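You operate a simulated robot arm through the tools that you are given. There is no shell and no other tool.

You are at the controls of a simulated robot arm. One attempt, no reset.

JOB
Start the pump, bleed out the air, then reset the compressor.
Fine: open the bleed screw with the pump running, close it once the sight glass shows no bubbles. No leak alarm, nothing over the tray's brim. Leave the other valves and switches.

It is judged by the outcome, as a careful person would: the job done as asked, and still so three seconds after it is handed in. It fails if anything else is knocked over, pushed out of place, dropped, spilled or broken.

ROBOT AND FRAMES
A 7-joint arm with a fingered hand, fixed in place. Base frame: the origin is on the floor under the middle of its stand, x ahead of it, y to its left, z up. Readings come in m, degrees, newtons and seconds.
It reaches about 1.228 m from its shoulder. Its first joint turns from -115.0 to 115.0 degrees. Payload 5 kg.
Tool frame: the origin (TCP) lies between the finger pads and is the grasp point; the fingertips stand 0.032 m ahead of it; z points along the fingers, y is the line along which they close. The gripper opens to 0.16 m; its body begins 0.089 m behind the TCP. The gripper is a hand of 4 fingers: y runs from the thumb to the fingers, the wrist lies at [0, 0, -0.267] in the tool frame, and closing takes about 1.5 s.
Orientation is that of the tool frame in the base frame, as a unit quaternion [x, y, z, w]. With the fingers straight down and closing along the base's y, the tool's x points along the base's -x, its y along +y and its z along -z.

CONTROLS
- The arm moves only by the tool arm_command. Its arguments are lists of equal length, an entry for each row: "translation": the shift along the base's x, y, z in units of 40 mm (1.0 is 40 mm), a list of three; "delta_rot": the turn, a rotation vector about the base's x, y, z in units of 8 degrees (1.0 is 8 degrees), a list of three. In form: {"translation": [[dx, dy, dz], ...], "delta_rot": [[wx, wy, wz], ...]}. A call has 1 to 20 rows; each row shifts and turns the commanded pose from where the row before left it. "fingers" is the opening, from 0 (shut) to 1 (fully open), set as the call begins (left out, the last holds). A call with a number of a shift or a turn outside -1 to 1 is refused whole. Rows are played at 5 a second. More than 0.05 m and 8.6 degrees between two rows, or a gripper value outside its range, and nothing of the call is played. Where a pose cannot be reached the arm comes as near as it can. A force on the tool above 40 N (or 10 N above the force at the start of the call, whichever is more), or a blocked arm, ends the call early, and 0.2 s more pass. Each finger travels about 0.045 m/s and halts on what it meets, pressing with about 28 N; the grip force reading is that of the motor and also rises with nothing between the fingers. The clock runs only during rows and for 0.2 s after the last one: add rows that do not move to give the fingers time. The reply holds the time, the measured pose of the TCP, the force on the tool along the base axes, the opening and the grip force, in the units named above and with some noise, with the torque about the TCP (base axes, N m) and any sound that the robot's microphone picked up.
- Cameras (640 x 400 px; columns grow to the right, rows downward): "scene" is fixed at [0.0513, 0.5006, 1.2649]; the picture's right is [0.86, -0.52, 0.00], its down [0.21, 0.36, -0.91] and it looks along [0.47, 0.78, 0.42] (base axes); focal length 214 px, centre (320, 200). "wrist" rides on the gripper at [0.08, -0.004, -0.114] in the tool frame; the picture's right is [0.05, 1.00, 0.00], its down [-0.82, 0.04, -0.58] and it looks along [-0.58, 0.03, 0.82] (tool axes); focal length 265 px, centre (320, 200). There is no depth. A picture from a camera that has moved, and an enlarged one, comes with that camera's place and axes in the base frame and with its lens.
- capture(camera): a new picture of that camera. It takes no simulated time.
- lift_body(by): slides the trunk up (or, below 0, down) by that many m; the arm rides with it, the base frame stays. It gives what a move gives, with no picture.
- hand_shape(shape): the hand has 4 fingers and takes this shape, open, in about a second: jaw (thumb against the fingers, like two jaws); tri (thumb and two fingers); tip (a fingertip pinch); poke (one finger out to press); point (the index stretched); flat (the hand flat); cup (the hand cupped); fist (a fist). The gripper value then closes the fingers along that shape, each until it touches; the sizes above hold for jaw. It gives what a move gives, with no picture.
- close_up(camera, box): a new picture of the part [left, top, right, bottom] of that camera's present view, enlarged. It takes no simulated time.
- sign_off(): hands the job in; it is judged then, once.

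Places have to be worked out from the pictures, the camera data and where the tool is seen. Open the gripper and draw the arm clear of the work before you hand the job in, unless the task says otherwise.

The tools are called as name(argument=value, ...) on one line, values as JSON. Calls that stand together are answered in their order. arm_command: Moves the arm, as the interface text tells. Its arguments: {"type":"object","properties":{"translation":{"type":"array","items":{"type":"array","items":{"type":"number"}}},"delta_rot":{"type":"array","items":{"type":"array","items":{"type":"number"}}},"fingers":{"type":"number"}},"required":["translation","delta_rot"]} The other tools are called the same way: lift_body (by) moves the trunk up or down; hand_shape (shape) gives the hand a shape; capture (camera) takes a picture; close_up (camera, box) takes an enlarged picture of a part of a camera's view; sign_off () hands the job in.

At the start:

```text
time: 0.0
ee_pos: [0.4739, 0.5528, 1.4646]
orientation: [0.0, 1.0, 0.0, 0.0]
wrist_force: [0.0, 0.3, -0.6]
moment: [0.0, -0.02, 0.02]
width: 0.1598
grip_force: 0.0
shape: jaw
trunk travel left (down, up): [-0.475, 0.515]
```

scene: 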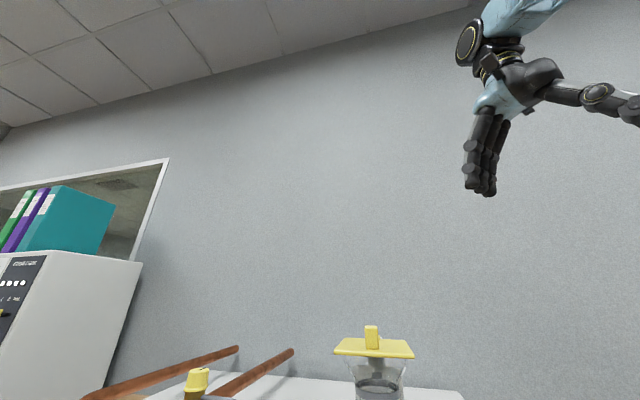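
wrist: 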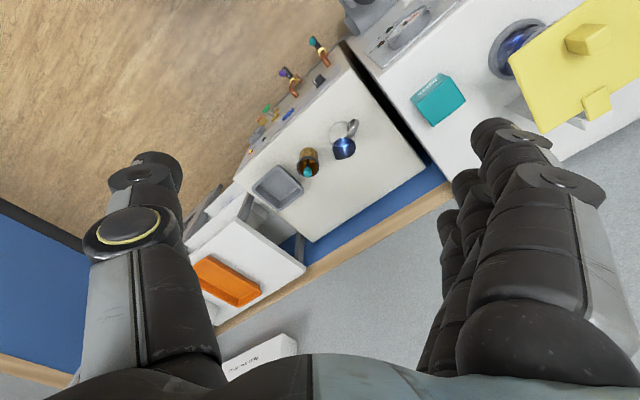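

I'll start by enlarging the two views to find the devices before moving anything.

close_up(camera="wrist", box=[160, 20, 480, 220])

close_up(camera="scene", box=[0, 230, 240, 400])

close_up(camera="wrist", box=[340, 0, 640, 187])

```text
2.00 times, centred on (320, 120) of wrist
camera zoom: at [0.3922, 0.5483, 1.5791], right [-0.05, 1.0, 0.0], down [0.82, 0.04, 0.58], along [0.58, 0.03, -0.82], focal length 531 px, centre (320, 360)
```

zoom: 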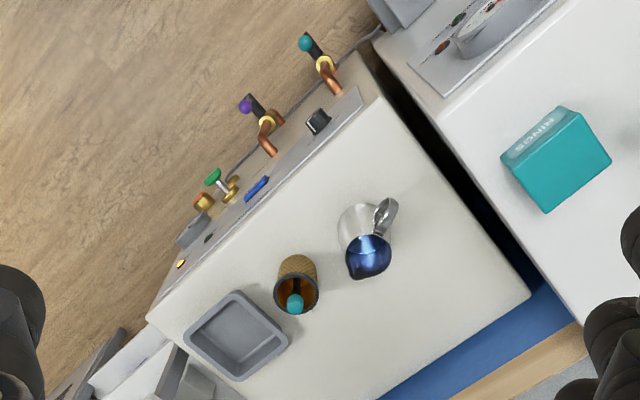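

```text
2.35 times, centred on (120, 315) of scene
camera zoom: at [0.0513, 0.5006, 1.2649], right [0.86, -0.52, 0.0], down [0.21, 0.36, -0.91], along [0.47, 0.78, 0.42], focal length 505 px, centre (791, -71)
```

zoom: 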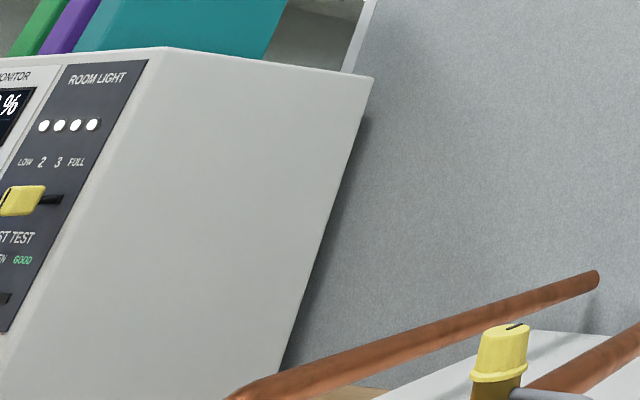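

```text
2.13 times, centred on (490, 94) of wrist
camera zoom: at [0.3922, 0.5483, 1.5791], right [-0.05, 1.0, 0.0], down [0.82, 0.04, 0.58], along [0.58, 0.03, -0.82], focal length 566 px, centre (-43, 427)
```

zoom: 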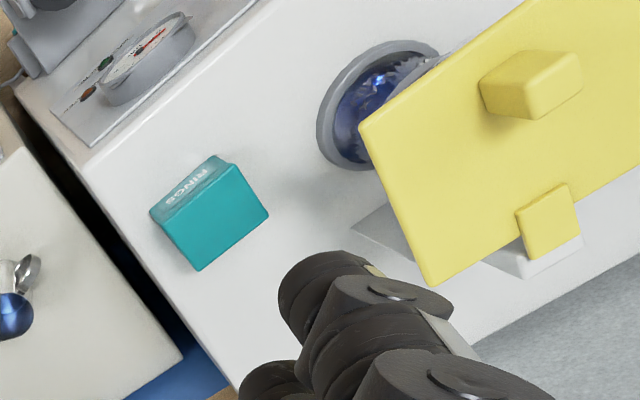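

The wrist view shows a unit with copper-pipe valves facing diagonally back toward the robot, and a front edge running roughly along (0.76,-0.65). I'll back the hand off high above everything and yaw it about 48° so its camera looks straight at the fronts.

arm_command(translation=[[-0.67, -0.79, 0], [-0.67, -0.79, 0], [-0.67, -0.79, 0], [-0.67, -0.79, 0], [-0.67, -0.79, 0], [-0.67, -0.79, 0]], delta_rot=[[0, 0, 1], [0, 0, 1], [0, 0, 1], [0, 0, 1], [0, 0, 1], [0, 0, 1]])

capture(camera="wrist")

capture(camera="scene")

```text
time: 1.4
ee_pos: [0.312, 0.363, 1.4646]
orientation: [-0.407, 0.913, 0.0, 0.0]
wrist_force: [-0.4, -0.7, 0.7]
moment: [0.0, -0.01, -0.02]
width: 0.1599
grip_force: 0.1
shape: jaw
trunk travel left (down, up): [-0.475, 0.515]
```

```text
taken
camera wrist: at [0.2613, 0.3007, 1.5786], right [-0.78, 0.63, 0.0], down [0.51, 0.63, 0.58], along [0.36, 0.45, -0.82], focal length 265 px, centre (320, 200)
```

wrist: 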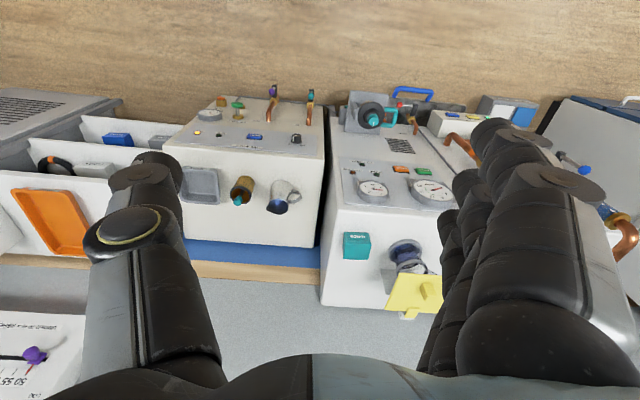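

```text
taken
```

scene: 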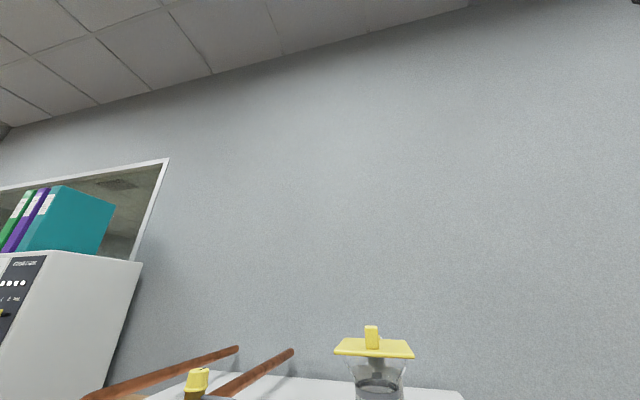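

The picture is upside down (image top is nearest the robot), with several units in a row. I'll enlarge each unit to read labels and find the pump, bleed screw, sight glass, tray and compressor reset.

close_up(camera="wrist", box=[160, 70, 340, 182])

close_up(camera="wrist", box=[320, 80, 500, 192])

close_up(camera="wrist", box=[480, 80, 640, 180])

close_up(camera="wrist", box=[0, 80, 180, 192])

close_up(camera="wrist", box=[320, 180, 480, 280])

```text
3.56 times, centred on (250, 126) of wrist
camera zoom: at [0.2613, 0.3007, 1.5786], right [-0.78, 0.63, 0.0], down [0.51, 0.63, 0.58], along [0.36, 0.45, -0.82], focal length 944 px, centre (569, 463)
```

zoom: 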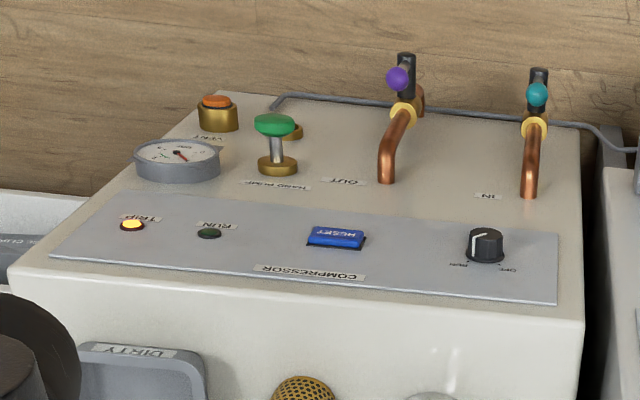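

```text
3.56 times, centred on (410, 136) of wrist
camera zoom: at [0.2613, 0.3007, 1.5786], right [-0.78, 0.63, 0.0], down [0.51, 0.63, 0.58], along [0.36, 0.45, -0.82], focal length 944 px, centre (0, 428)
```

zoom: 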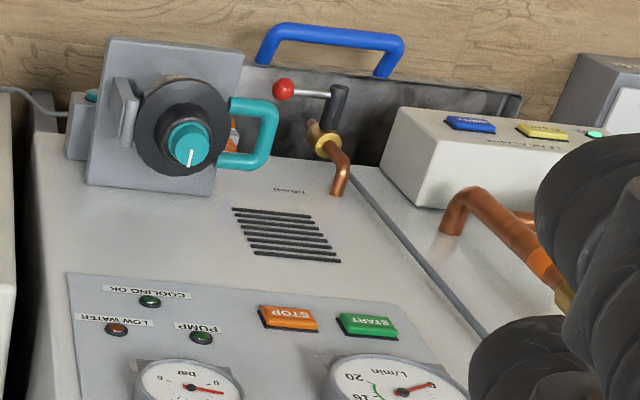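

```text
4.00 times, centred on (560, 130) of wrist
camera zoom: at [0.2613, 0.3007, 1.5786], right [-0.78, 0.63, 0.0], down [0.51, 0.63, 0.58], along [0.36, 0.45, -0.82], focal length 1062 px, centre (-640, 480)
```

zoom: 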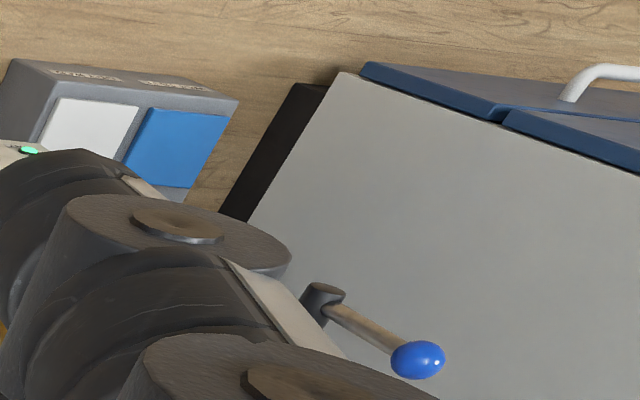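

```text
3.56 times, centred on (90, 136) of wrist
camera zoom: at [0.2613, 0.3007, 1.5786], right [-0.78, 0.63, 0.0], down [0.51, 0.63, 0.58], along [0.36, 0.45, -0.82], focal length 944 px, centre (1138, 428)
```

zoom: 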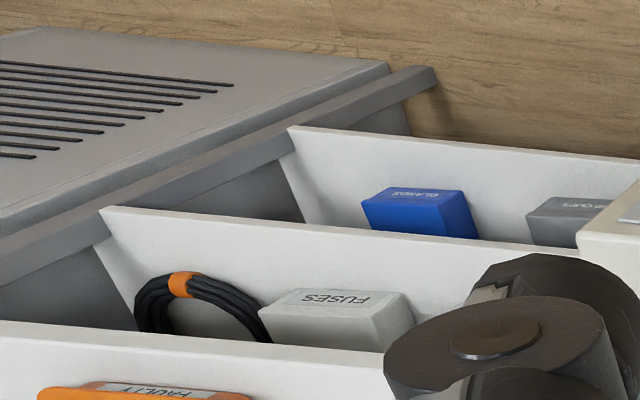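

```text
4.00 times, centred on (400, 230) of wrist
camera zoom: at [0.2613, 0.3007, 1.5786], right [-0.78, 0.63, 0.0], down [0.51, 0.63, 0.58], along [0.36, 0.45, -0.82], focal length 1062 px, centre (0, 80)
```

zoom: 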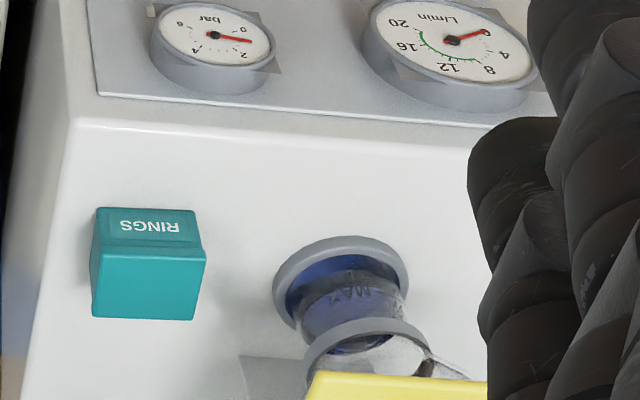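

Triangulating the two views, the compressor front (RESET button about [0.71,0.45,0.59], TRIP lamp lit) is a near-vertical face whose normal points back at the robot. The pump unit with START/STOP, gauges and a teal bleed screw is to its left. I'll lower the trunk with the hand clear in front, then tilt the hand for a level view.

lift_body(by=-0.25)

capture(camera="wrist")

capture(camera="scene")

```text
time: 4.0
ee_pos: [0.3134, 0.3645, 1.2148]
orientation: [-0.406, 0.914, 0.001, 0.0]
wrist_force: [0.4, 0.1, -0.6]
moment: [0.03, 0.02, 0.0]
width: 0.1599
grip_force: 0.1
shape: jaw
trunk travel left (down, up): [-0.225, 0.765]
```

```text
taken
camera wrist: at [0.2627, 0.3022, 1.3282], right [-0.78, 0.63, 0.0], down [0.51, 0.63, 0.58], along [0.36, 0.45, -0.82], focal length 265 px, centre (320, 200)
```

wrist: 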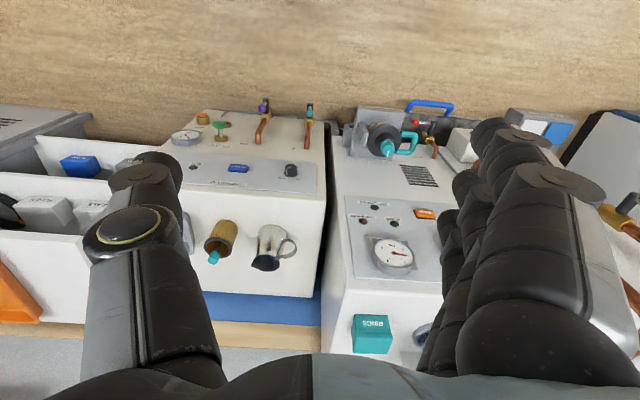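

```text
taken
```

scene: 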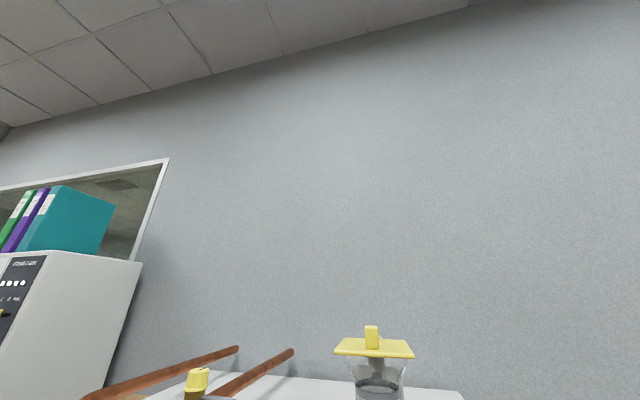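

The geometry is consistent (RESET near [0.70,0.45,0.60]). I'll move left in front of the pump unit, staying well back, and tip the fingers forward about 40° for a level look at its face.

arm_command(translation=[[-0.9, 0.6, 0], [-0.9, 0.6, 0], [-0.9, 0.6, 0], [-0.9, 0.6, 0], [-0.9, 0.6, 0], [-0.9, 0.6, 0], [-0.9, 0.6, 0]], delta_rot=[[0.743, -0.669, 0], [0.743, -0.669, 0], [0.743, -0.669, 0], [0.743, -0.669, 0], [0.743, -0.669, 0], [0, 0, 0], [0, 0, 0]])

capture(camera="wrist")

```text
time: 5.4
ee_pos: [0.2726, 0.459, 1.2087]
orientation: [-0.244, 0.915, 0.108, 0.301]
wrist_force: [0.5, -1.3, 0.7]
moment: [0.01, 0.03, 0.04]
width: 0.16
grip_force: 0.2
shape: jaw
trunk travel left (down, up): [-0.225, 0.765]
stopped in row 6: the arm was blocked; the commanded pose is now the measured one
```

```text
taken
camera wrist: at [0.1609, 0.3846, 1.2504], right [-0.55, 0.84, 0.02], down [0.26, 0.15, 0.95], along [0.79, 0.53, -0.3], focal length 265 px, centre (320, 200)
```

wrist: 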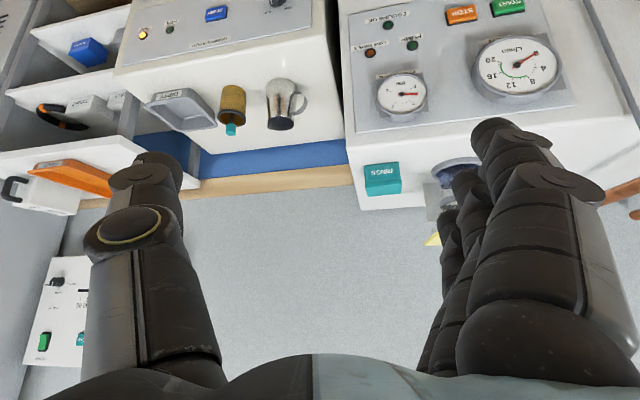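

The arm hit a limit moving that far back, but it's stable at [0.27,0.46,1.21]. I'll enlarge the pump panel from here.

close_up(camera="wrist", box=[330, 0, 640, 194])

close_up(camera="wrist", box=[100, 0, 340, 150])

close_up(camera="wrist", box=[0, 120, 240, 270])

```text
2.06 times, centred on (485, 97) of wrist
camera zoom: at [0.1609, 0.3846, 1.2504], right [-0.55, 0.84, 0.02], down [0.26, 0.15, 0.95], along [0.79, 0.53, -0.3], focal length 547 px, centre (-20, 412)
```

zoom: 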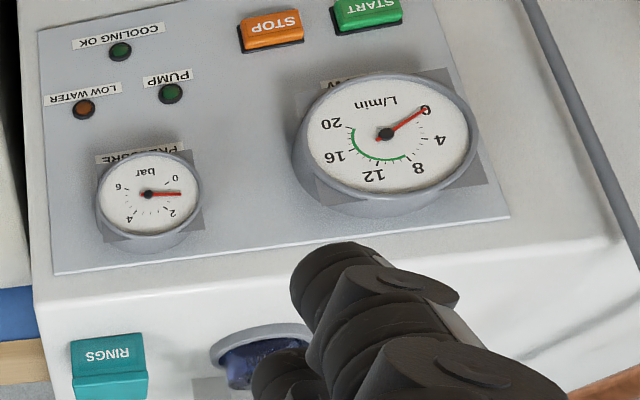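

```text
2.67 times, centred on (220, 75) of wrist
camera zoom: at [0.1609, 0.3846, 1.2504], right [-0.55, 0.84, 0.02], down [0.26, 0.15, 0.95], along [0.79, 0.53, -0.3], focal length 708 px, centre (587, 533)
```

zoom: 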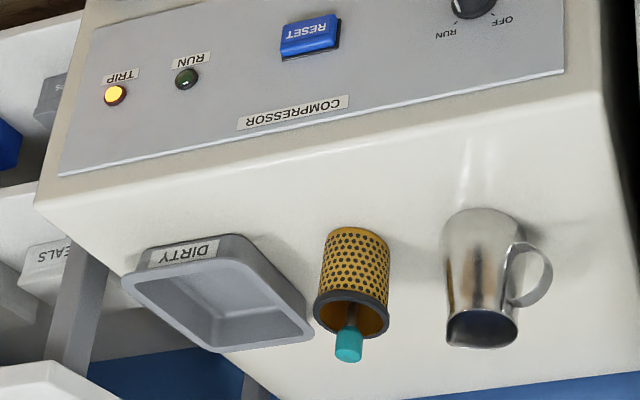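

```text
2.67 times, centred on (120, 195) of wrist
camera zoom: at [0.1609, 0.3846, 1.2504], right [-0.55, 0.84, 0.02], down [0.26, 0.15, 0.95], along [0.79, 0.53, -0.3], focal length 708 px, centre (853, 213)
```

zoom: 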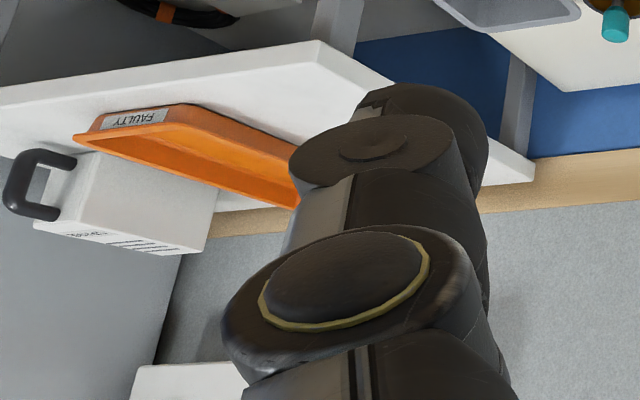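

Pump lamp is off and flow is zero; only the compressor TRIP lamp is lit. I'll lower the trunk further to see the lower part of the pump unit: bleed screw, sight glass and tray.

lift_body(by=-0.2)

capture(camera="wrist")

close_up(camera="wrist", box=[330, 0, 490, 100])

```text
time: 7.5
ee_pos: [0.2718, 0.4598, 1.0105]
orientation: [-0.245, 0.915, 0.11, 0.3]
wrist_force: [-0.3, 0.6, -0.6]
moment: [0.02, -0.04, 0.03]
width: 0.1599
grip_force: 0.1
shape: jaw
trunk travel left (down, up): [-0.025, 0.965]
```

```text
taken
camera wrist: at [0.1607, 0.3857, 1.0519], right [-0.55, 0.84, 0.02], down [0.26, 0.15, 0.95], along [0.79, 0.53, -0.3], focal length 265 px, centre (320, 200)
```

wrist: 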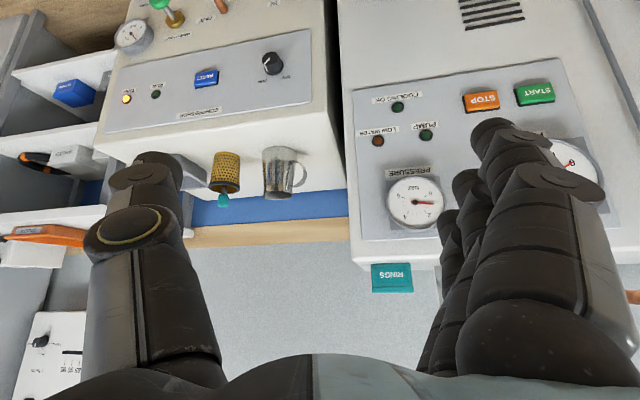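

```text
4.00 times, centred on (410, 50) of wrist
camera zoom: at [0.1607, 0.3857, 1.0519], right [-0.55, 0.84, 0.02], down [0.26, 0.15, 0.95], along [0.79, 0.53, -0.3], focal length 1062 px, centre (-40, 800)
```

zoom: 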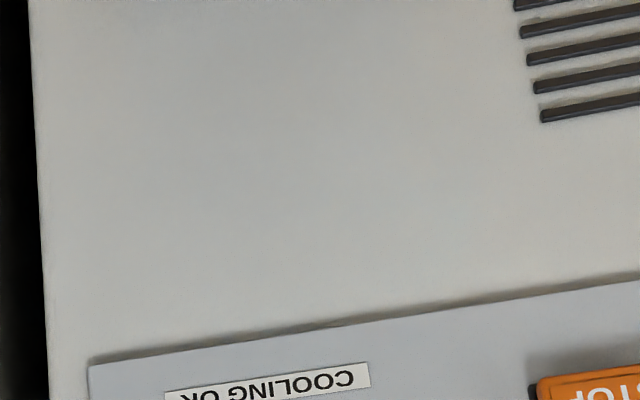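

I need to look lower and further left, so I'll tip the fingers back about 24°, yaw left about 16°, and shift slightly left. The hand stays well back from the fronts.

arm_command(translation=[[-0.4, 0.3, 0], [-0.4, 0.3, 0], [-0.4, 0.3, 0], [-0.4, 0.3, 0], [-0.4, 0.3, 0]], delta_rot=[[-0.55, 0.84, 0], [-0.55, 0.84, 0], [-0.55, 0.84, 0], [0, 0, 1], [0, 0, 1]])

capture(camera="wrist")

```text
time: 8.8
ee_pos: [0.1928, 0.52, 1.0094]
orientation: [-0.386, 0.916, 0.06, 0.097]
wrist_force: [1.8, -0.5, -1.1]
moment: [0.0, 0.01, -0.01]
width: 0.1603
grip_force: 0.1
shape: jaw
trunk travel left (down, up): [-0.025, 0.965]
```

```text
taken
camera wrist: at [0.1269, 0.442, 1.1021], right [-0.75, 0.66, 0.02], down [0.45, 0.49, 0.75], along [0.48, 0.57, -0.67], focal length 265 px, centre (320, 200)
```

wrist: 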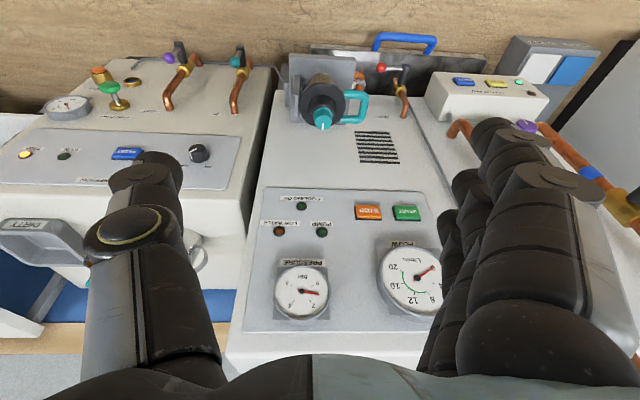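

close_up(camera="wrist", box=[260, 20, 460, 145])

close_up(camera="wrist", box=[400, 30, 640, 180])

close_up(camera="wrist", box=[250, 180, 450, 305])

```text
3.20 times, centred on (360, 82) of wrist
camera zoom: at [0.1269, 0.442, 1.1021], right [-0.75, 0.66, 0.02], down [0.45, 0.49, 0.75], along [0.48, 0.57, -0.67], focal length 849 px, centre (192, 576)
```

zoom: 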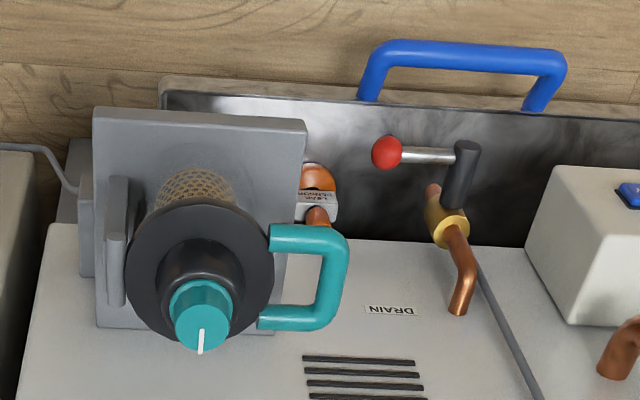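

```text
2.67 times, centred on (520, 105) of wrist
camera zoom: at [0.1269, 0.442, 1.1021], right [-0.75, 0.66, 0.02], down [0.45, 0.49, 0.75], along [0.48, 0.57, -0.67], focal length 708 px, centre (-213, 453)
```

zoom: 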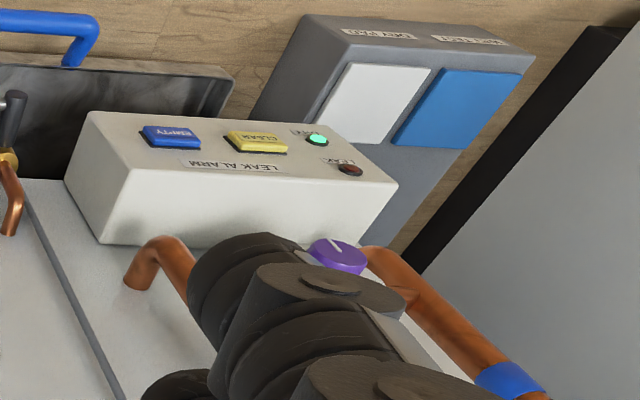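

```text
3.20 times, centred on (350, 242) of wrist
camera zoom: at [0.1269, 0.442, 1.1021], right [-0.75, 0.66, 0.02], down [0.45, 0.49, 0.75], along [0.48, 0.57, -0.67], focal length 849 px, centre (224, 64)
```

zoom: 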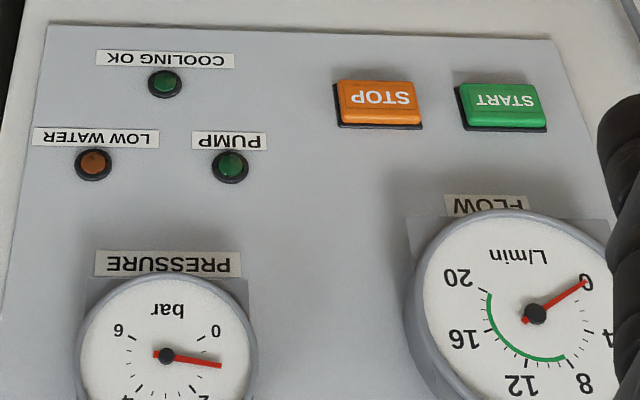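

The pump unit has STOP/START, the drain valve and a leak alarm box. Copper pipework with a purple knob runs to the left, hidden behind the fingers. I'll put the hand into the poke shape to clear the view and prepare for the START button.

hand_shape(shape="poke")

capture(camera="wrist")

```text
time: 9.7
ee_pos: [0.1945, 0.5207, 1.0095]
orientation: [-0.384, 0.916, 0.059, 0.098]
wrist_force: [-0.1, 0.3, -0.9]
moment: [-0.01, -0.03, -0.02]
width: 0.0
grip_force: 0.3
shape: poke
trunk travel left (down, up): [-0.025, 0.965]
```

```text
taken
camera wrist: at [0.1269, 0.4417, 1.1023], right [-0.75, 0.66, 0.02], down [0.45, 0.49, 0.75], along [0.48, 0.57, -0.66], focal length 265 px, centre (320, 200)
```

wrist: 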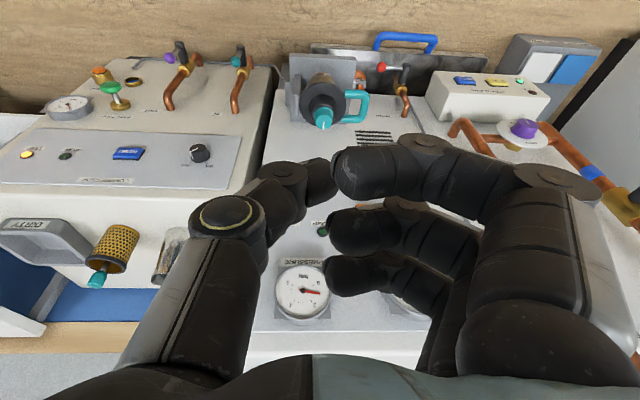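

The hand may still be forming its shape, so I'll let a second pass without moving and look again.

arm_command(translation=[[0, 0, 0], [0, 0, 0], [0, 0, 0], [0, 0, 0], [0, 0, 0]], delta_rot=[[0, 0, 0], [0, 0, 0], [0, 0, 0], [0, 0, 0], [0, 0, 0]])

capture(camera="wrist")

```text
time: 10.8
ee_pos: [0.1946, 0.5215, 1.0099]
orientation: [-0.384, 0.916, 0.059, 0.099]
wrist_force: [-0.3, -0.5, -0.6]
moment: [0.0, 0.04, -0.02]
width: 0.0001
grip_force: 0.0
shape: poke
trunk travel left (down, up): [-0.025, 0.965]
```

```text
taken
camera wrist: at [0.1264, 0.4416, 1.1024], right [-0.75, 0.66, 0.02], down [0.45, 0.49, 0.75], along [0.48, 0.57, -0.66], focal length 265 px, centre (320, 200)
```

wrist: 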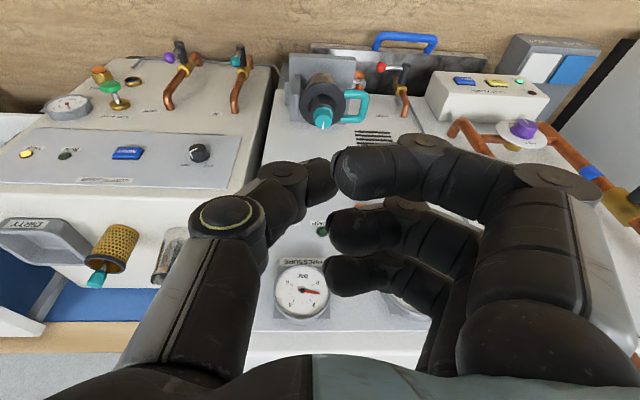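

I'll try the point shape to compare how clearly a single finger stands out for pressing.

hand_shape(shape="point")

capture(camera="wrist")

```text
time: 11.8
ee_pos: [0.1929, 0.5214, 1.01]
orientation: [-0.386, 0.915, 0.059, 0.098]
wrist_force: [0.2, -0.4, 0.9]
moment: [-0.03, 0.0, -0.01]
width: 0.1523
grip_force: 0.0
shape: point
trunk travel left (down, up): [-0.025, 0.965]
```

```text
taken
camera wrist: at [0.1261, 0.4415, 1.1025], right [-0.75, 0.66, 0.02], down [0.45, 0.49, 0.75], along [0.48, 0.57, -0.66], focal length 265 px, centre (320, 200)
```

wrist: 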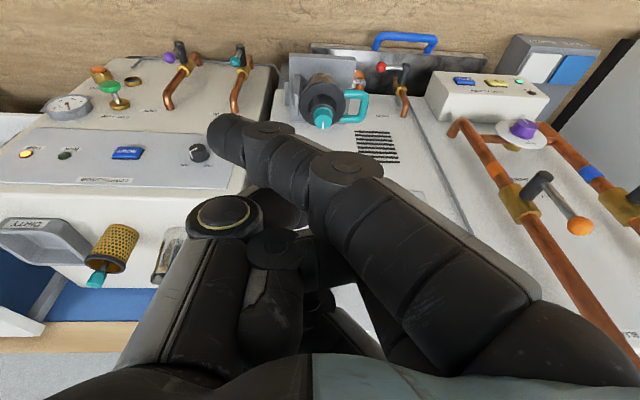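

Point angles the index sideways but clears the right side of the view, where copper pipes have several valves and knobs. I'll make a fist and yaw left to survey that section.

hand_shape(shape="fist")

arm_command(translation=[[-0.5, 0.3, 0], [-0.5, 0.3, 0], [-0.5, 0.3, 0], [-0.5, 0.3, 0]], delta_rot=[[0, 0, 1], [0, 0, 1], [0, 0, 1], [0, 0, 1]])

capture(camera="wrist")

```text
time: 12.7
ee_pos: [0.1935, 0.5204, 1.0103]
orientation: [-0.386, 0.915, 0.06, 0.099]
wrist_force: [-0.1, 0.0, 0.2]
moment: [0.03, 0.02, 0.0]
width: 0.0001
grip_force: 0.1
shape: fist
trunk travel left (down, up): [-0.025, 0.965]
```

```text
time: 13.7
ee_pos: [0.1135, 0.5693, 1.0077]
orientation: [-0.623, 0.774, 0.085, 0.076]
wrist_force: [0.4, -0.3, 0.6]
moment: [-0.02, -0.01, 0.0]
width: 0.0
grip_force: 0.0
shape: fist
trunk travel left (down, up): [-0.025, 0.965]
```

```text
taken
camera wrist: at [0.0993, 0.4668, 1.1002], right [-0.99, 0.16, 0.02], down [0.12, 0.65, 0.75], along [0.1, 0.74, -0.67], focal length 265 px, centre (320, 200)
```

wrist: 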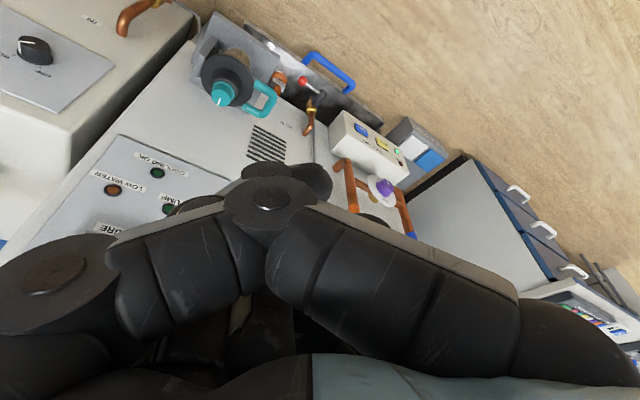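

The fist hides too much. I'll open back to the jaw shape and tip forward a little so the copper pipe section sits in the gap between thumb and fingers.

hand_shape(shape="jaw")

arm_command(translation=[[-0.3, 0.0, 0], [-0.3, 0.0, 0], [-0.3, 0, 0]], delta_rot=[[0.98, -0.16, 0], [0, 0, 0.7], [0, 0, 0.7]], fingers=1)

capture(camera="wrist")

```text
time: 14.6
ee_pos: [0.1139, 0.5694, 1.0082]
orientation: [-0.622, 0.775, 0.084, 0.076]
wrist_force: [0.5, 0.2, -0.9]
moment: [-0.01, 0.02, 0.01]
width: 0.1601
grip_force: 0.0
shape: jaw
trunk travel left (down, up): [-0.025, 0.965]
```

```text
time: 15.6
ee_pos: [0.1121, 0.5765, 0.9922]
orientation: [-0.672, 0.721, 0.136, 0.101]
wrist_force: [0.1, -0.4, -0.4]
moment: [0.01, -0.04, 0.0]
width: 0.16
grip_force: 0.1
shape: jaw
trunk travel left (down, up): [-0.025, 0.965]
stopped in row 3: the arm was blocked; the commanded pose is now the measured one
```

```text
taken
camera wrist: at [0.1139, 0.4625, 1.0723], right [-1.0, 0.01, 0.04], down [0.04, 0.58, 0.81], along [-0.02, 0.82, -0.58], focal length 265 px, centre (320, 200)
```

wrist: 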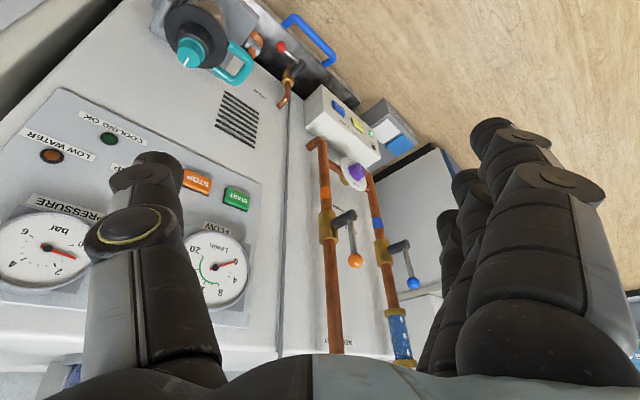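

Now the copper loop is visible: orange and blue handled valves, a purple knob on a white plate, and a blue sight glass with specks. I'll zoom in to read the labels.

close_up(camera="wrist", box=[290, 80, 450, 180])

close_up(camera="wrist", box=[290, 180, 450, 280])

close_up(camera="wrist", box=[290, 270, 450, 370])

close_up(camera="wrist", box=[140, 0, 340, 125])

```text
4.00 times, centred on (370, 130) of wrist
camera zoom: at [0.1139, 0.4625, 1.0723], right [-1.0, 0.01, 0.04], down [0.04, 0.58, 0.81], along [-0.02, 0.82, -0.58], focal length 1062 px, centre (120, 480)
```

zoom: 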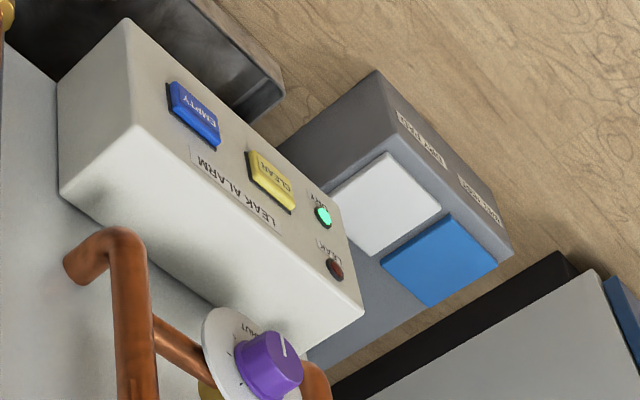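

```text
4.00 times, centred on (370, 230) of wrist
camera zoom: at [0.1139, 0.4625, 1.0723], right [-1.0, 0.01, 0.04], down [0.04, 0.58, 0.81], along [-0.02, 0.82, -0.58], focal length 1062 px, centre (120, 80)
```

zoom: 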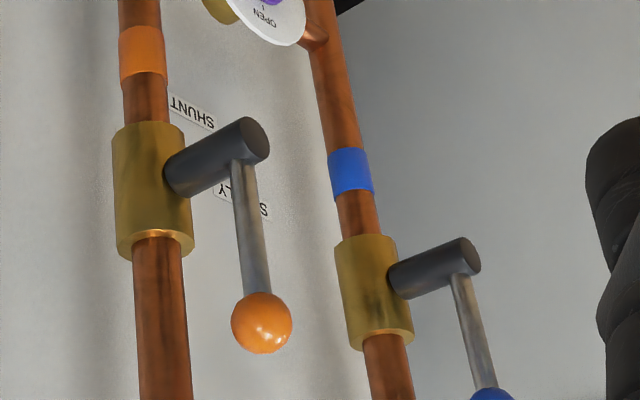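

```text
4.00 times, centred on (370, 320) of wrist
camera zoom: at [0.1139, 0.4625, 1.0723], right [-1.0, 0.01, 0.04], down [0.04, 0.58, 0.81], along [-0.02, 0.82, -0.58], focal length 1062 px, centre (120, -280)
```

zoom: 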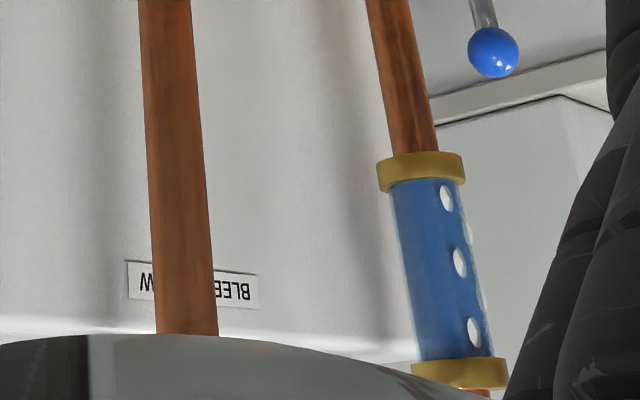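

```text
3.20 times, centred on (240, 62) of wrist
camera zoom: at [0.1139, 0.4625, 1.0723], right [-1.0, 0.01, 0.04], down [0.04, 0.58, 0.81], along [-0.02, 0.82, -0.58], focal length 849 px, centre (576, 640)
```

zoom: 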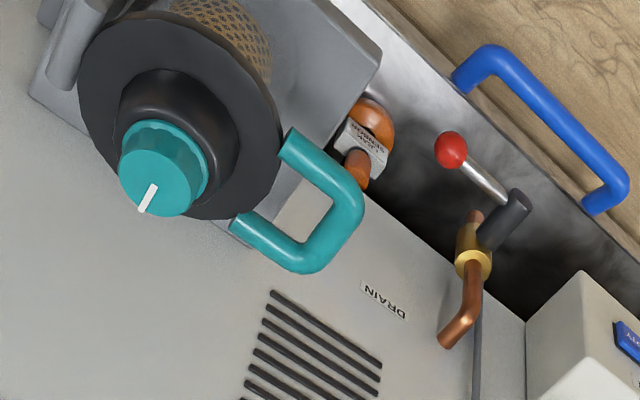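

The sight glass (blue tube with white bubbles) is on the left pipe. A "BLEED SCREW" label sits near the top, and the yellow slotted cap in the scene view fits that position, roughly [0.09,0.86,1.18]. I'll raise the trunk to see it.

lift_body(by=0.35)

capture(camera="wrist")

capture(camera="scene")

```text
time: 19.0
ee_pos: [0.1102, 0.5755, 1.3429]
orientation: [-0.673, 0.72, 0.137, 0.101]
wrist_force: [-0.4, 1.3, -0.1]
moment: [0.0, 0.02, -0.01]
width: 0.16
grip_force: 0.1
shape: jaw
trunk travel left (down, up): [-0.375, 0.615]
```

```text
taken
camera wrist: at [0.1131, 0.4629, 1.423], right [-1.0, 0.01, 0.05], down [0.04, 0.58, 0.82], along [-0.02, 0.82, -0.58], focal length 265 px, centre (320, 200)
```

wrist: 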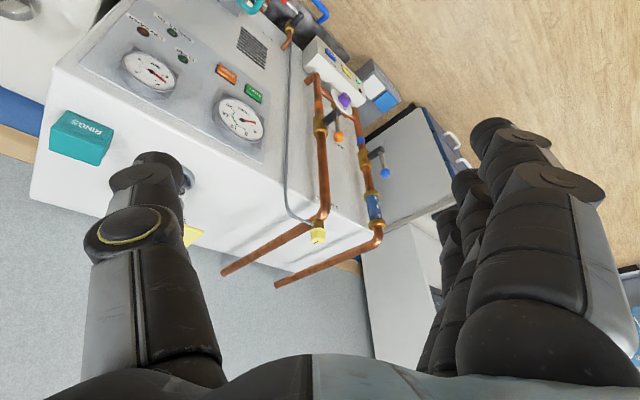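

```text
taken
```

scene: 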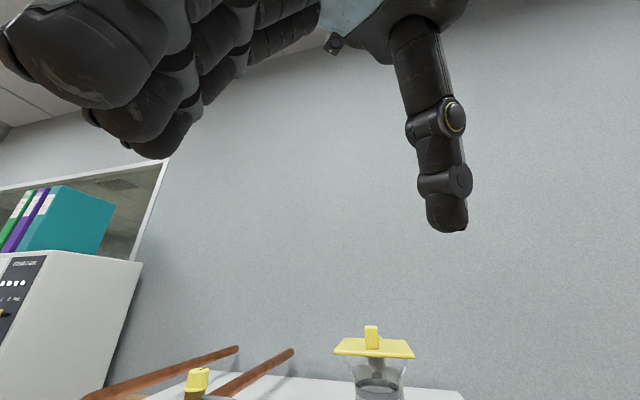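

Now the whole layout is visible: the yellow bleed screw tops the orange-marked pipe, with a thin grey hose running down towards the tray. I'll zoom in on the screw and on the sight glass.

close_up(camera="wrist", box=[270, 180, 398, 260])

close_up(camera="wrist", box=[200, 60, 440, 210])

close_up(camera="scene", box=[140, 340, 236, 400])

close_up(camera="wrist", box=[220, 0, 380, 100])

```text
5.00 times, centred on (334, 220) of wrist
camera zoom: at [0.1131, 0.4629, 1.423], right [-1.0, 0.01, 0.05], down [0.04, 0.58, 0.82], along [-0.02, 0.82, -0.58], focal length 1327 px, centre (250, 100)
```

zoom: 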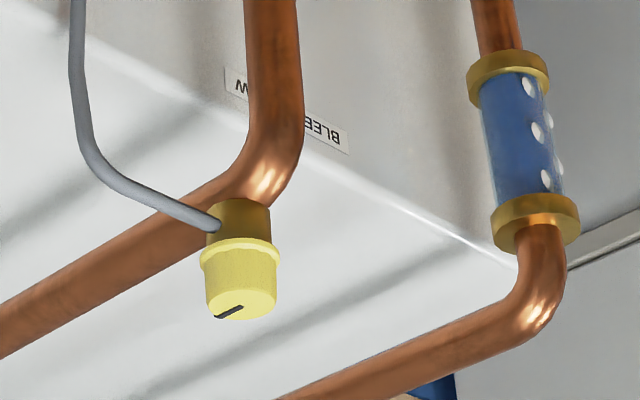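

```text
2.67 times, centred on (320, 135) of wrist
camera zoom: at [0.1131, 0.4629, 1.423], right [-1.0, 0.01, 0.05], down [0.04, 0.58, 0.82], along [-0.02, 0.82, -0.58], focal length 708 px, centre (320, 373)
```

zoom: 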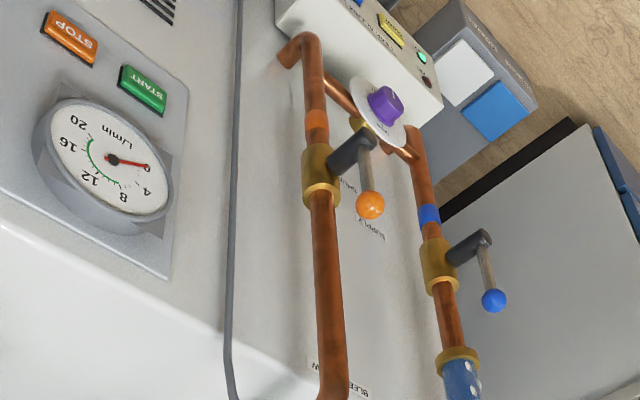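

```text
6.67 times, centred on (188, 370) of scene
camera zoom: at [0.0513, 0.5006, 1.2649], right [0.86, -0.52, 0.0], down [0.21, 0.36, -0.91], along [0.47, 0.78, 0.42], focal length 1430 px, centre (1200, -933)
```

zoom: 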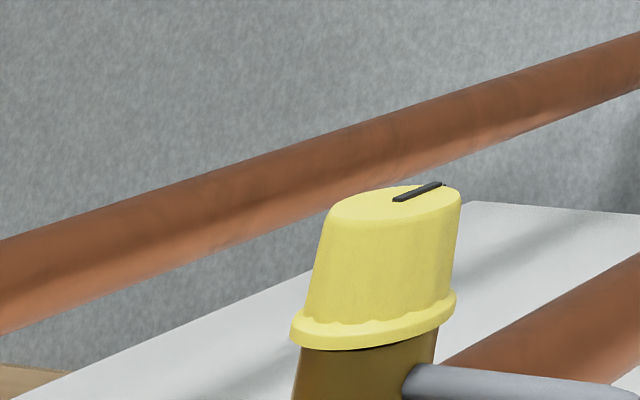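

```text
4.00 times, centred on (300, 50) of wrist
camera zoom: at [0.1131, 0.4629, 1.423], right [-1.0, 0.01, 0.05], down [0.04, 0.58, 0.82], along [-0.02, 0.82, -0.58], focal length 1062 px, centre (400, 800)
```

zoom: 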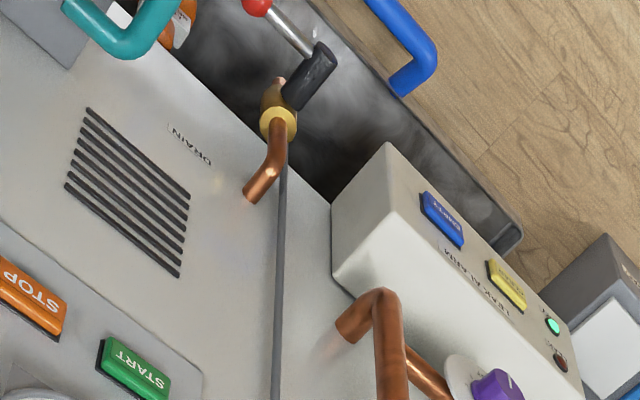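

The cap triangulates to about [0.109,1.018,1.133], roughly 35 mm wide, on a vertical axis. START is at about [0.265,0.882,0.763] on a vertical face whose normal is (0.707,0.707). Before pressing anything, I'll form the poke shape here, where the scene camera can show which fingertip stands out.

hand_shape(shape="poke")

capture(camera="scene")

capture(camera="wrist")

```text
time: 19.9
ee_pos: [0.1116, 0.576, 1.3431]
orientation: [-0.673, 0.72, 0.137, 0.101]
wrist_force: [1.2, 0.5, 0.4]
moment: [-0.02, 0.0, 0.01]
width: 0.0
grip_force: 0.1
shape: poke
trunk travel left (down, up): [-0.375, 0.615]
```

```text
taken
```

scene: 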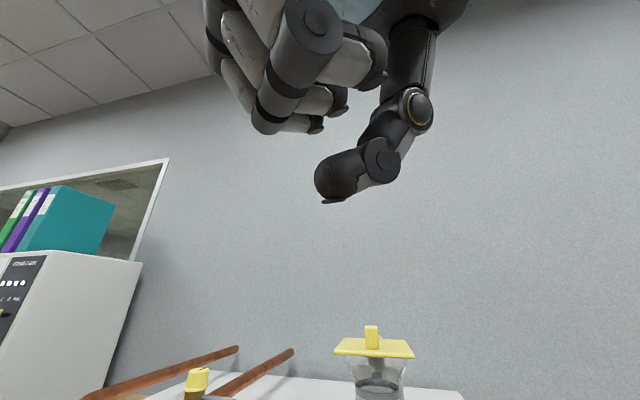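

```text
taken
camera wrist: at [0.1131, 0.4629, 1.4231], right [-1.0, 0.01, 0.05], down [0.04, 0.58, 0.82], along [-0.02, 0.82, -0.58], focal length 265 px, centre (320, 200)
```

wrist: 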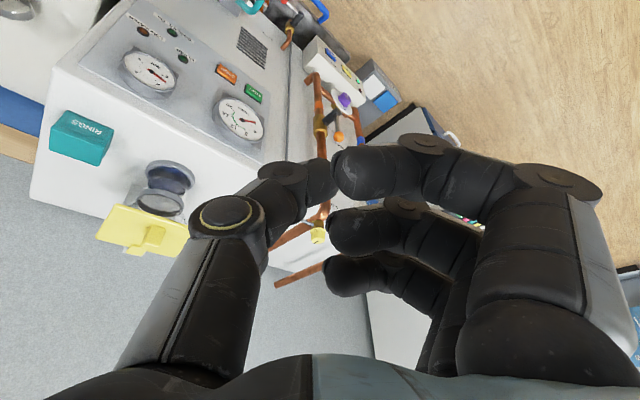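

In the poke shape the thumb tip stands at the tool point (0.032 m ahead of the TCP), with the other fingers curled about 5 cm behind. That suits pressing START. I'll lower the trunk and then yaw the hand back to face the panel.

lift_body(by=-0.33)

arm_command(translation=[[0, 0.5, 0], [0, 0.5, 0], [0, 0.5, 0], [0.2, 0.5, 0], [0.2, 0.5, 0], [0.2, 0.4, 0]], delta_rot=[[0, 0, -1], [0, 0, -1], [0, 0, -1], [0, 0, -1], [0, 0, -1], [0, 0, -1]])

capture(camera="wrist")

```text
time: 23.1
ee_pos: [0.11, 0.5751, 1.0133]
orientation: [-0.673, 0.719, 0.139, 0.102]
wrist_force: [-0.4, 0.5, -0.1]
moment: [0.0, 0.02, -0.05]
width: 0.0002
grip_force: 0.0
shape: poke
trunk travel left (down, up): [-0.045, 0.945]
```

```text
time: 24.5
ee_pos: [0.1327, 0.6929, 1.0152]
orientation: [-0.324, 0.931, 0.085, 0.149]
wrist_force: [-0.8, 0.2, 0.1]
moment: [0.0, 0.0, 0.03]
width: 0.0002
grip_force: 0.1
shape: poke
trunk travel left (down, up): [-0.045, 0.945]
```

```text
taken
camera wrist: at [0.0493, 0.615, 1.095], right [-0.66, 0.75, 0.04], down [0.45, 0.36, 0.82], along [0.59, 0.56, -0.58], focal length 265 px, centre (320, 200)
```

wrist: 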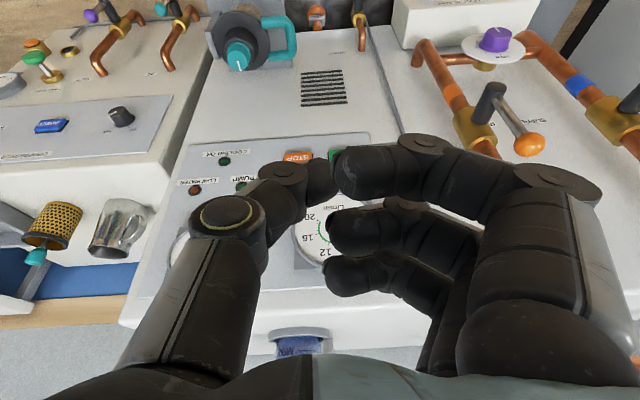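

The hand is in front of START, tipped about 20°. I'll tip it forward another 40° while descending to about 12 cm in front of the button.

arm_command(translation=[[0.3, 0.4, -0.95], [0.3, 0.4, -0.95], [0.3, 0.4, -0.95], [0.3, 0.4, -0.95], [0.2, 0.4, -0.95]], delta_rot=[[0.707, -0.707, 0], [0.707, -0.707, 0], [0.707, -0.707, 0], [0.707, -0.707, 0], [0.707, -0.707, 0]])

capture(camera="wrist")

```text
time: 25.7
ee_pos: [0.1825, 0.7735, 0.8231]
orientation: [-0.289, 0.817, 0.227, 0.443]
wrist_force: [0.6, -1.0, 1.0]
moment: [-0.06, 0.06, 0.07]
width: 0.0
grip_force: 0.1
shape: poke
trunk travel left (down, up): [-0.045, 0.945]
```

```text
taken
camera wrist: at [0.0815, 0.6776, 0.8107], right [-0.7, 0.71, 0.07], down [-0.01, -0.11, 0.99], along [0.72, 0.69, 0.09], focal length 265 px, centre (320, 200)
```

wrist: 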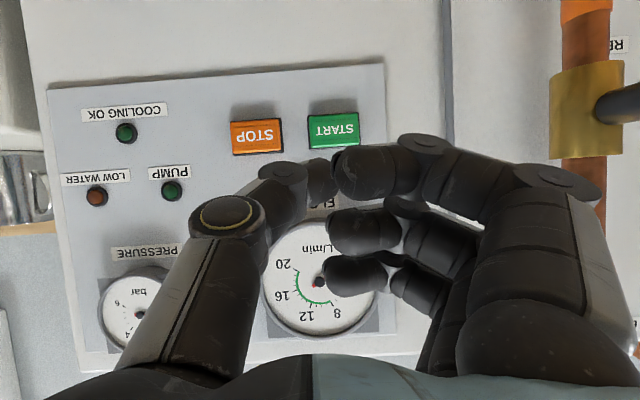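

The camera now faces the panel squarely with START just ahead of the thumb tip: button about [0.262,0.878,0.765], tip about [0.20,0.79,0.807]. I'll line up in height and sideways and close part of the gap before pressing.

arm_command(translation=[[-0.15, 0.15, -0.5], [0.2, 0.5, -0.5], [0.4, 0.4, 0]], delta_rot=[[0, 0, 0], [0, 0, 0], [0, 0, 0]])

capture(camera="wrist")

close_up(camera="wrist", box=[220, 80, 420, 205])

```text
time: 26.5
ee_pos: [0.2032, 0.8125, 0.7855]
orientation: [-0.289, 0.818, 0.226, 0.444]
wrist_force: [-0.2, -0.2, 0.1]
moment: [0.01, 0.03, -0.03]
width: 0.0
grip_force: 0.0
shape: poke
trunk travel left (down, up): [-0.045, 0.945]
```

```text
taken
camera wrist: at [0.102, 0.7171, 0.7729], right [-0.7, 0.72, 0.07], down [-0.01, -0.11, 0.99], along [0.72, 0.69, 0.09], focal length 265 px, centre (320, 200)
```

wrist: 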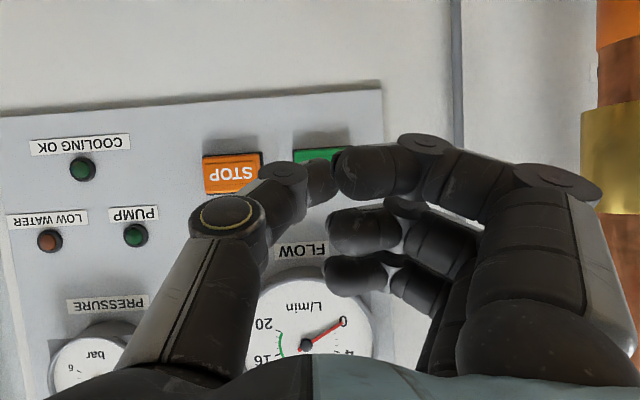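

```text
3.20 times, centred on (320, 142) of wrist
camera zoom: at [0.102, 0.7171, 0.7729], right [-0.7, 0.72, 0.07], down [-0.01, -0.11, 0.99], along [0.72, 0.69, 0.09], focal length 849 px, centre (320, 384)
```

zoom: 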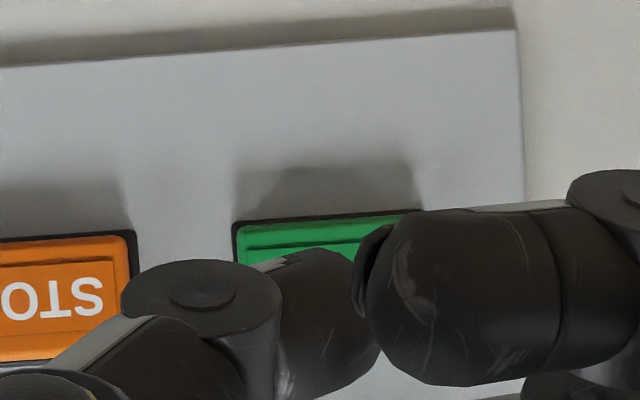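

Tip is at about [0.222,0.833,0.769] and START centre at about [0.259,0.873,0.765], so they're aligned. I'll press straight along the panel normal with slow last steps; the force limit will stop the call on firm contact.

arm_command(translation=[[0.4, 0.4, -0.05], [0.35, 0.35, -0.05], [0.12, 0.12, 0], [0.12, 0.12, 0], [0.12, 0.12, 0], [0.12, 0.12, 0]], delta_rot=[[0, 0, 0], [0, 0, 0], [0, 0, 0], [0, 0, 0], [0, 0, 0], [0, 0, 0]])

capture(camera="wrist")

```text
time: 27.9
ee_pos: [0.2523, 0.8605, 0.7811]
orientation: [-0.29, 0.818, 0.226, 0.443]
wrist_force: [-17.9, -36.1, -0.6]
moment: [-0.4, 0.22, -0.23]
width: 0.0001
grip_force: 0.0
shape: poke
trunk travel left (down, up): [-0.045, 0.945]
heard: click
```

```text
taken
camera wrist: at [0.1515, 0.7649, 0.7688], right [-0.7, 0.71, 0.07], down [-0.01, -0.11, 0.99], along [0.72, 0.69, 0.08], focal length 265 px, centre (320, 200)
```

wrist: 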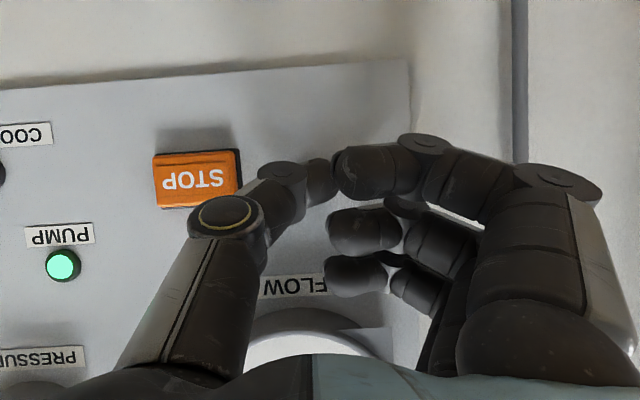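

A click was heard and the PUMP lamp is green. I'll retract straight back along the normal and check the gauges.

arm_command(translation=[[-0.4, -0.4, 0], [-0.6, -0.6, 0], [-0.6, -0.6, 0.3], [-0.6, -0.6, 0.4]], delta_rot=[[0, 0, 0], [0, 0, 0], [0, 0, 0], [0, 0, 0]])

capture(camera="wrist")

```text
time: 28.9
ee_pos: [0.1666, 0.7749, 0.8076]
orientation: [-0.289, 0.818, 0.226, 0.443]
wrist_force: [0.2, 0.9, 0.6]
moment: [-0.01, -0.03, -0.01]
width: 0.0001
grip_force: 0.0
shape: poke
trunk travel left (down, up): [-0.045, 0.945]
```

```text
taken
camera wrist: at [0.0673, 0.679, 0.7949], right [-0.69, 0.72, 0.07], down [-0.01, -0.11, 0.99], along [0.72, 0.69, 0.09], focal length 265 px, centre (320, 200)
```

wrist: 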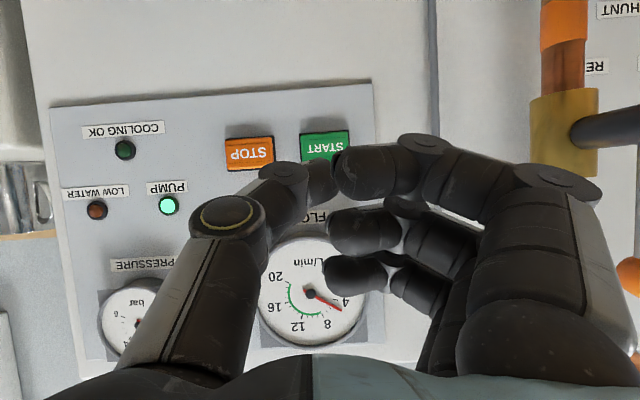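

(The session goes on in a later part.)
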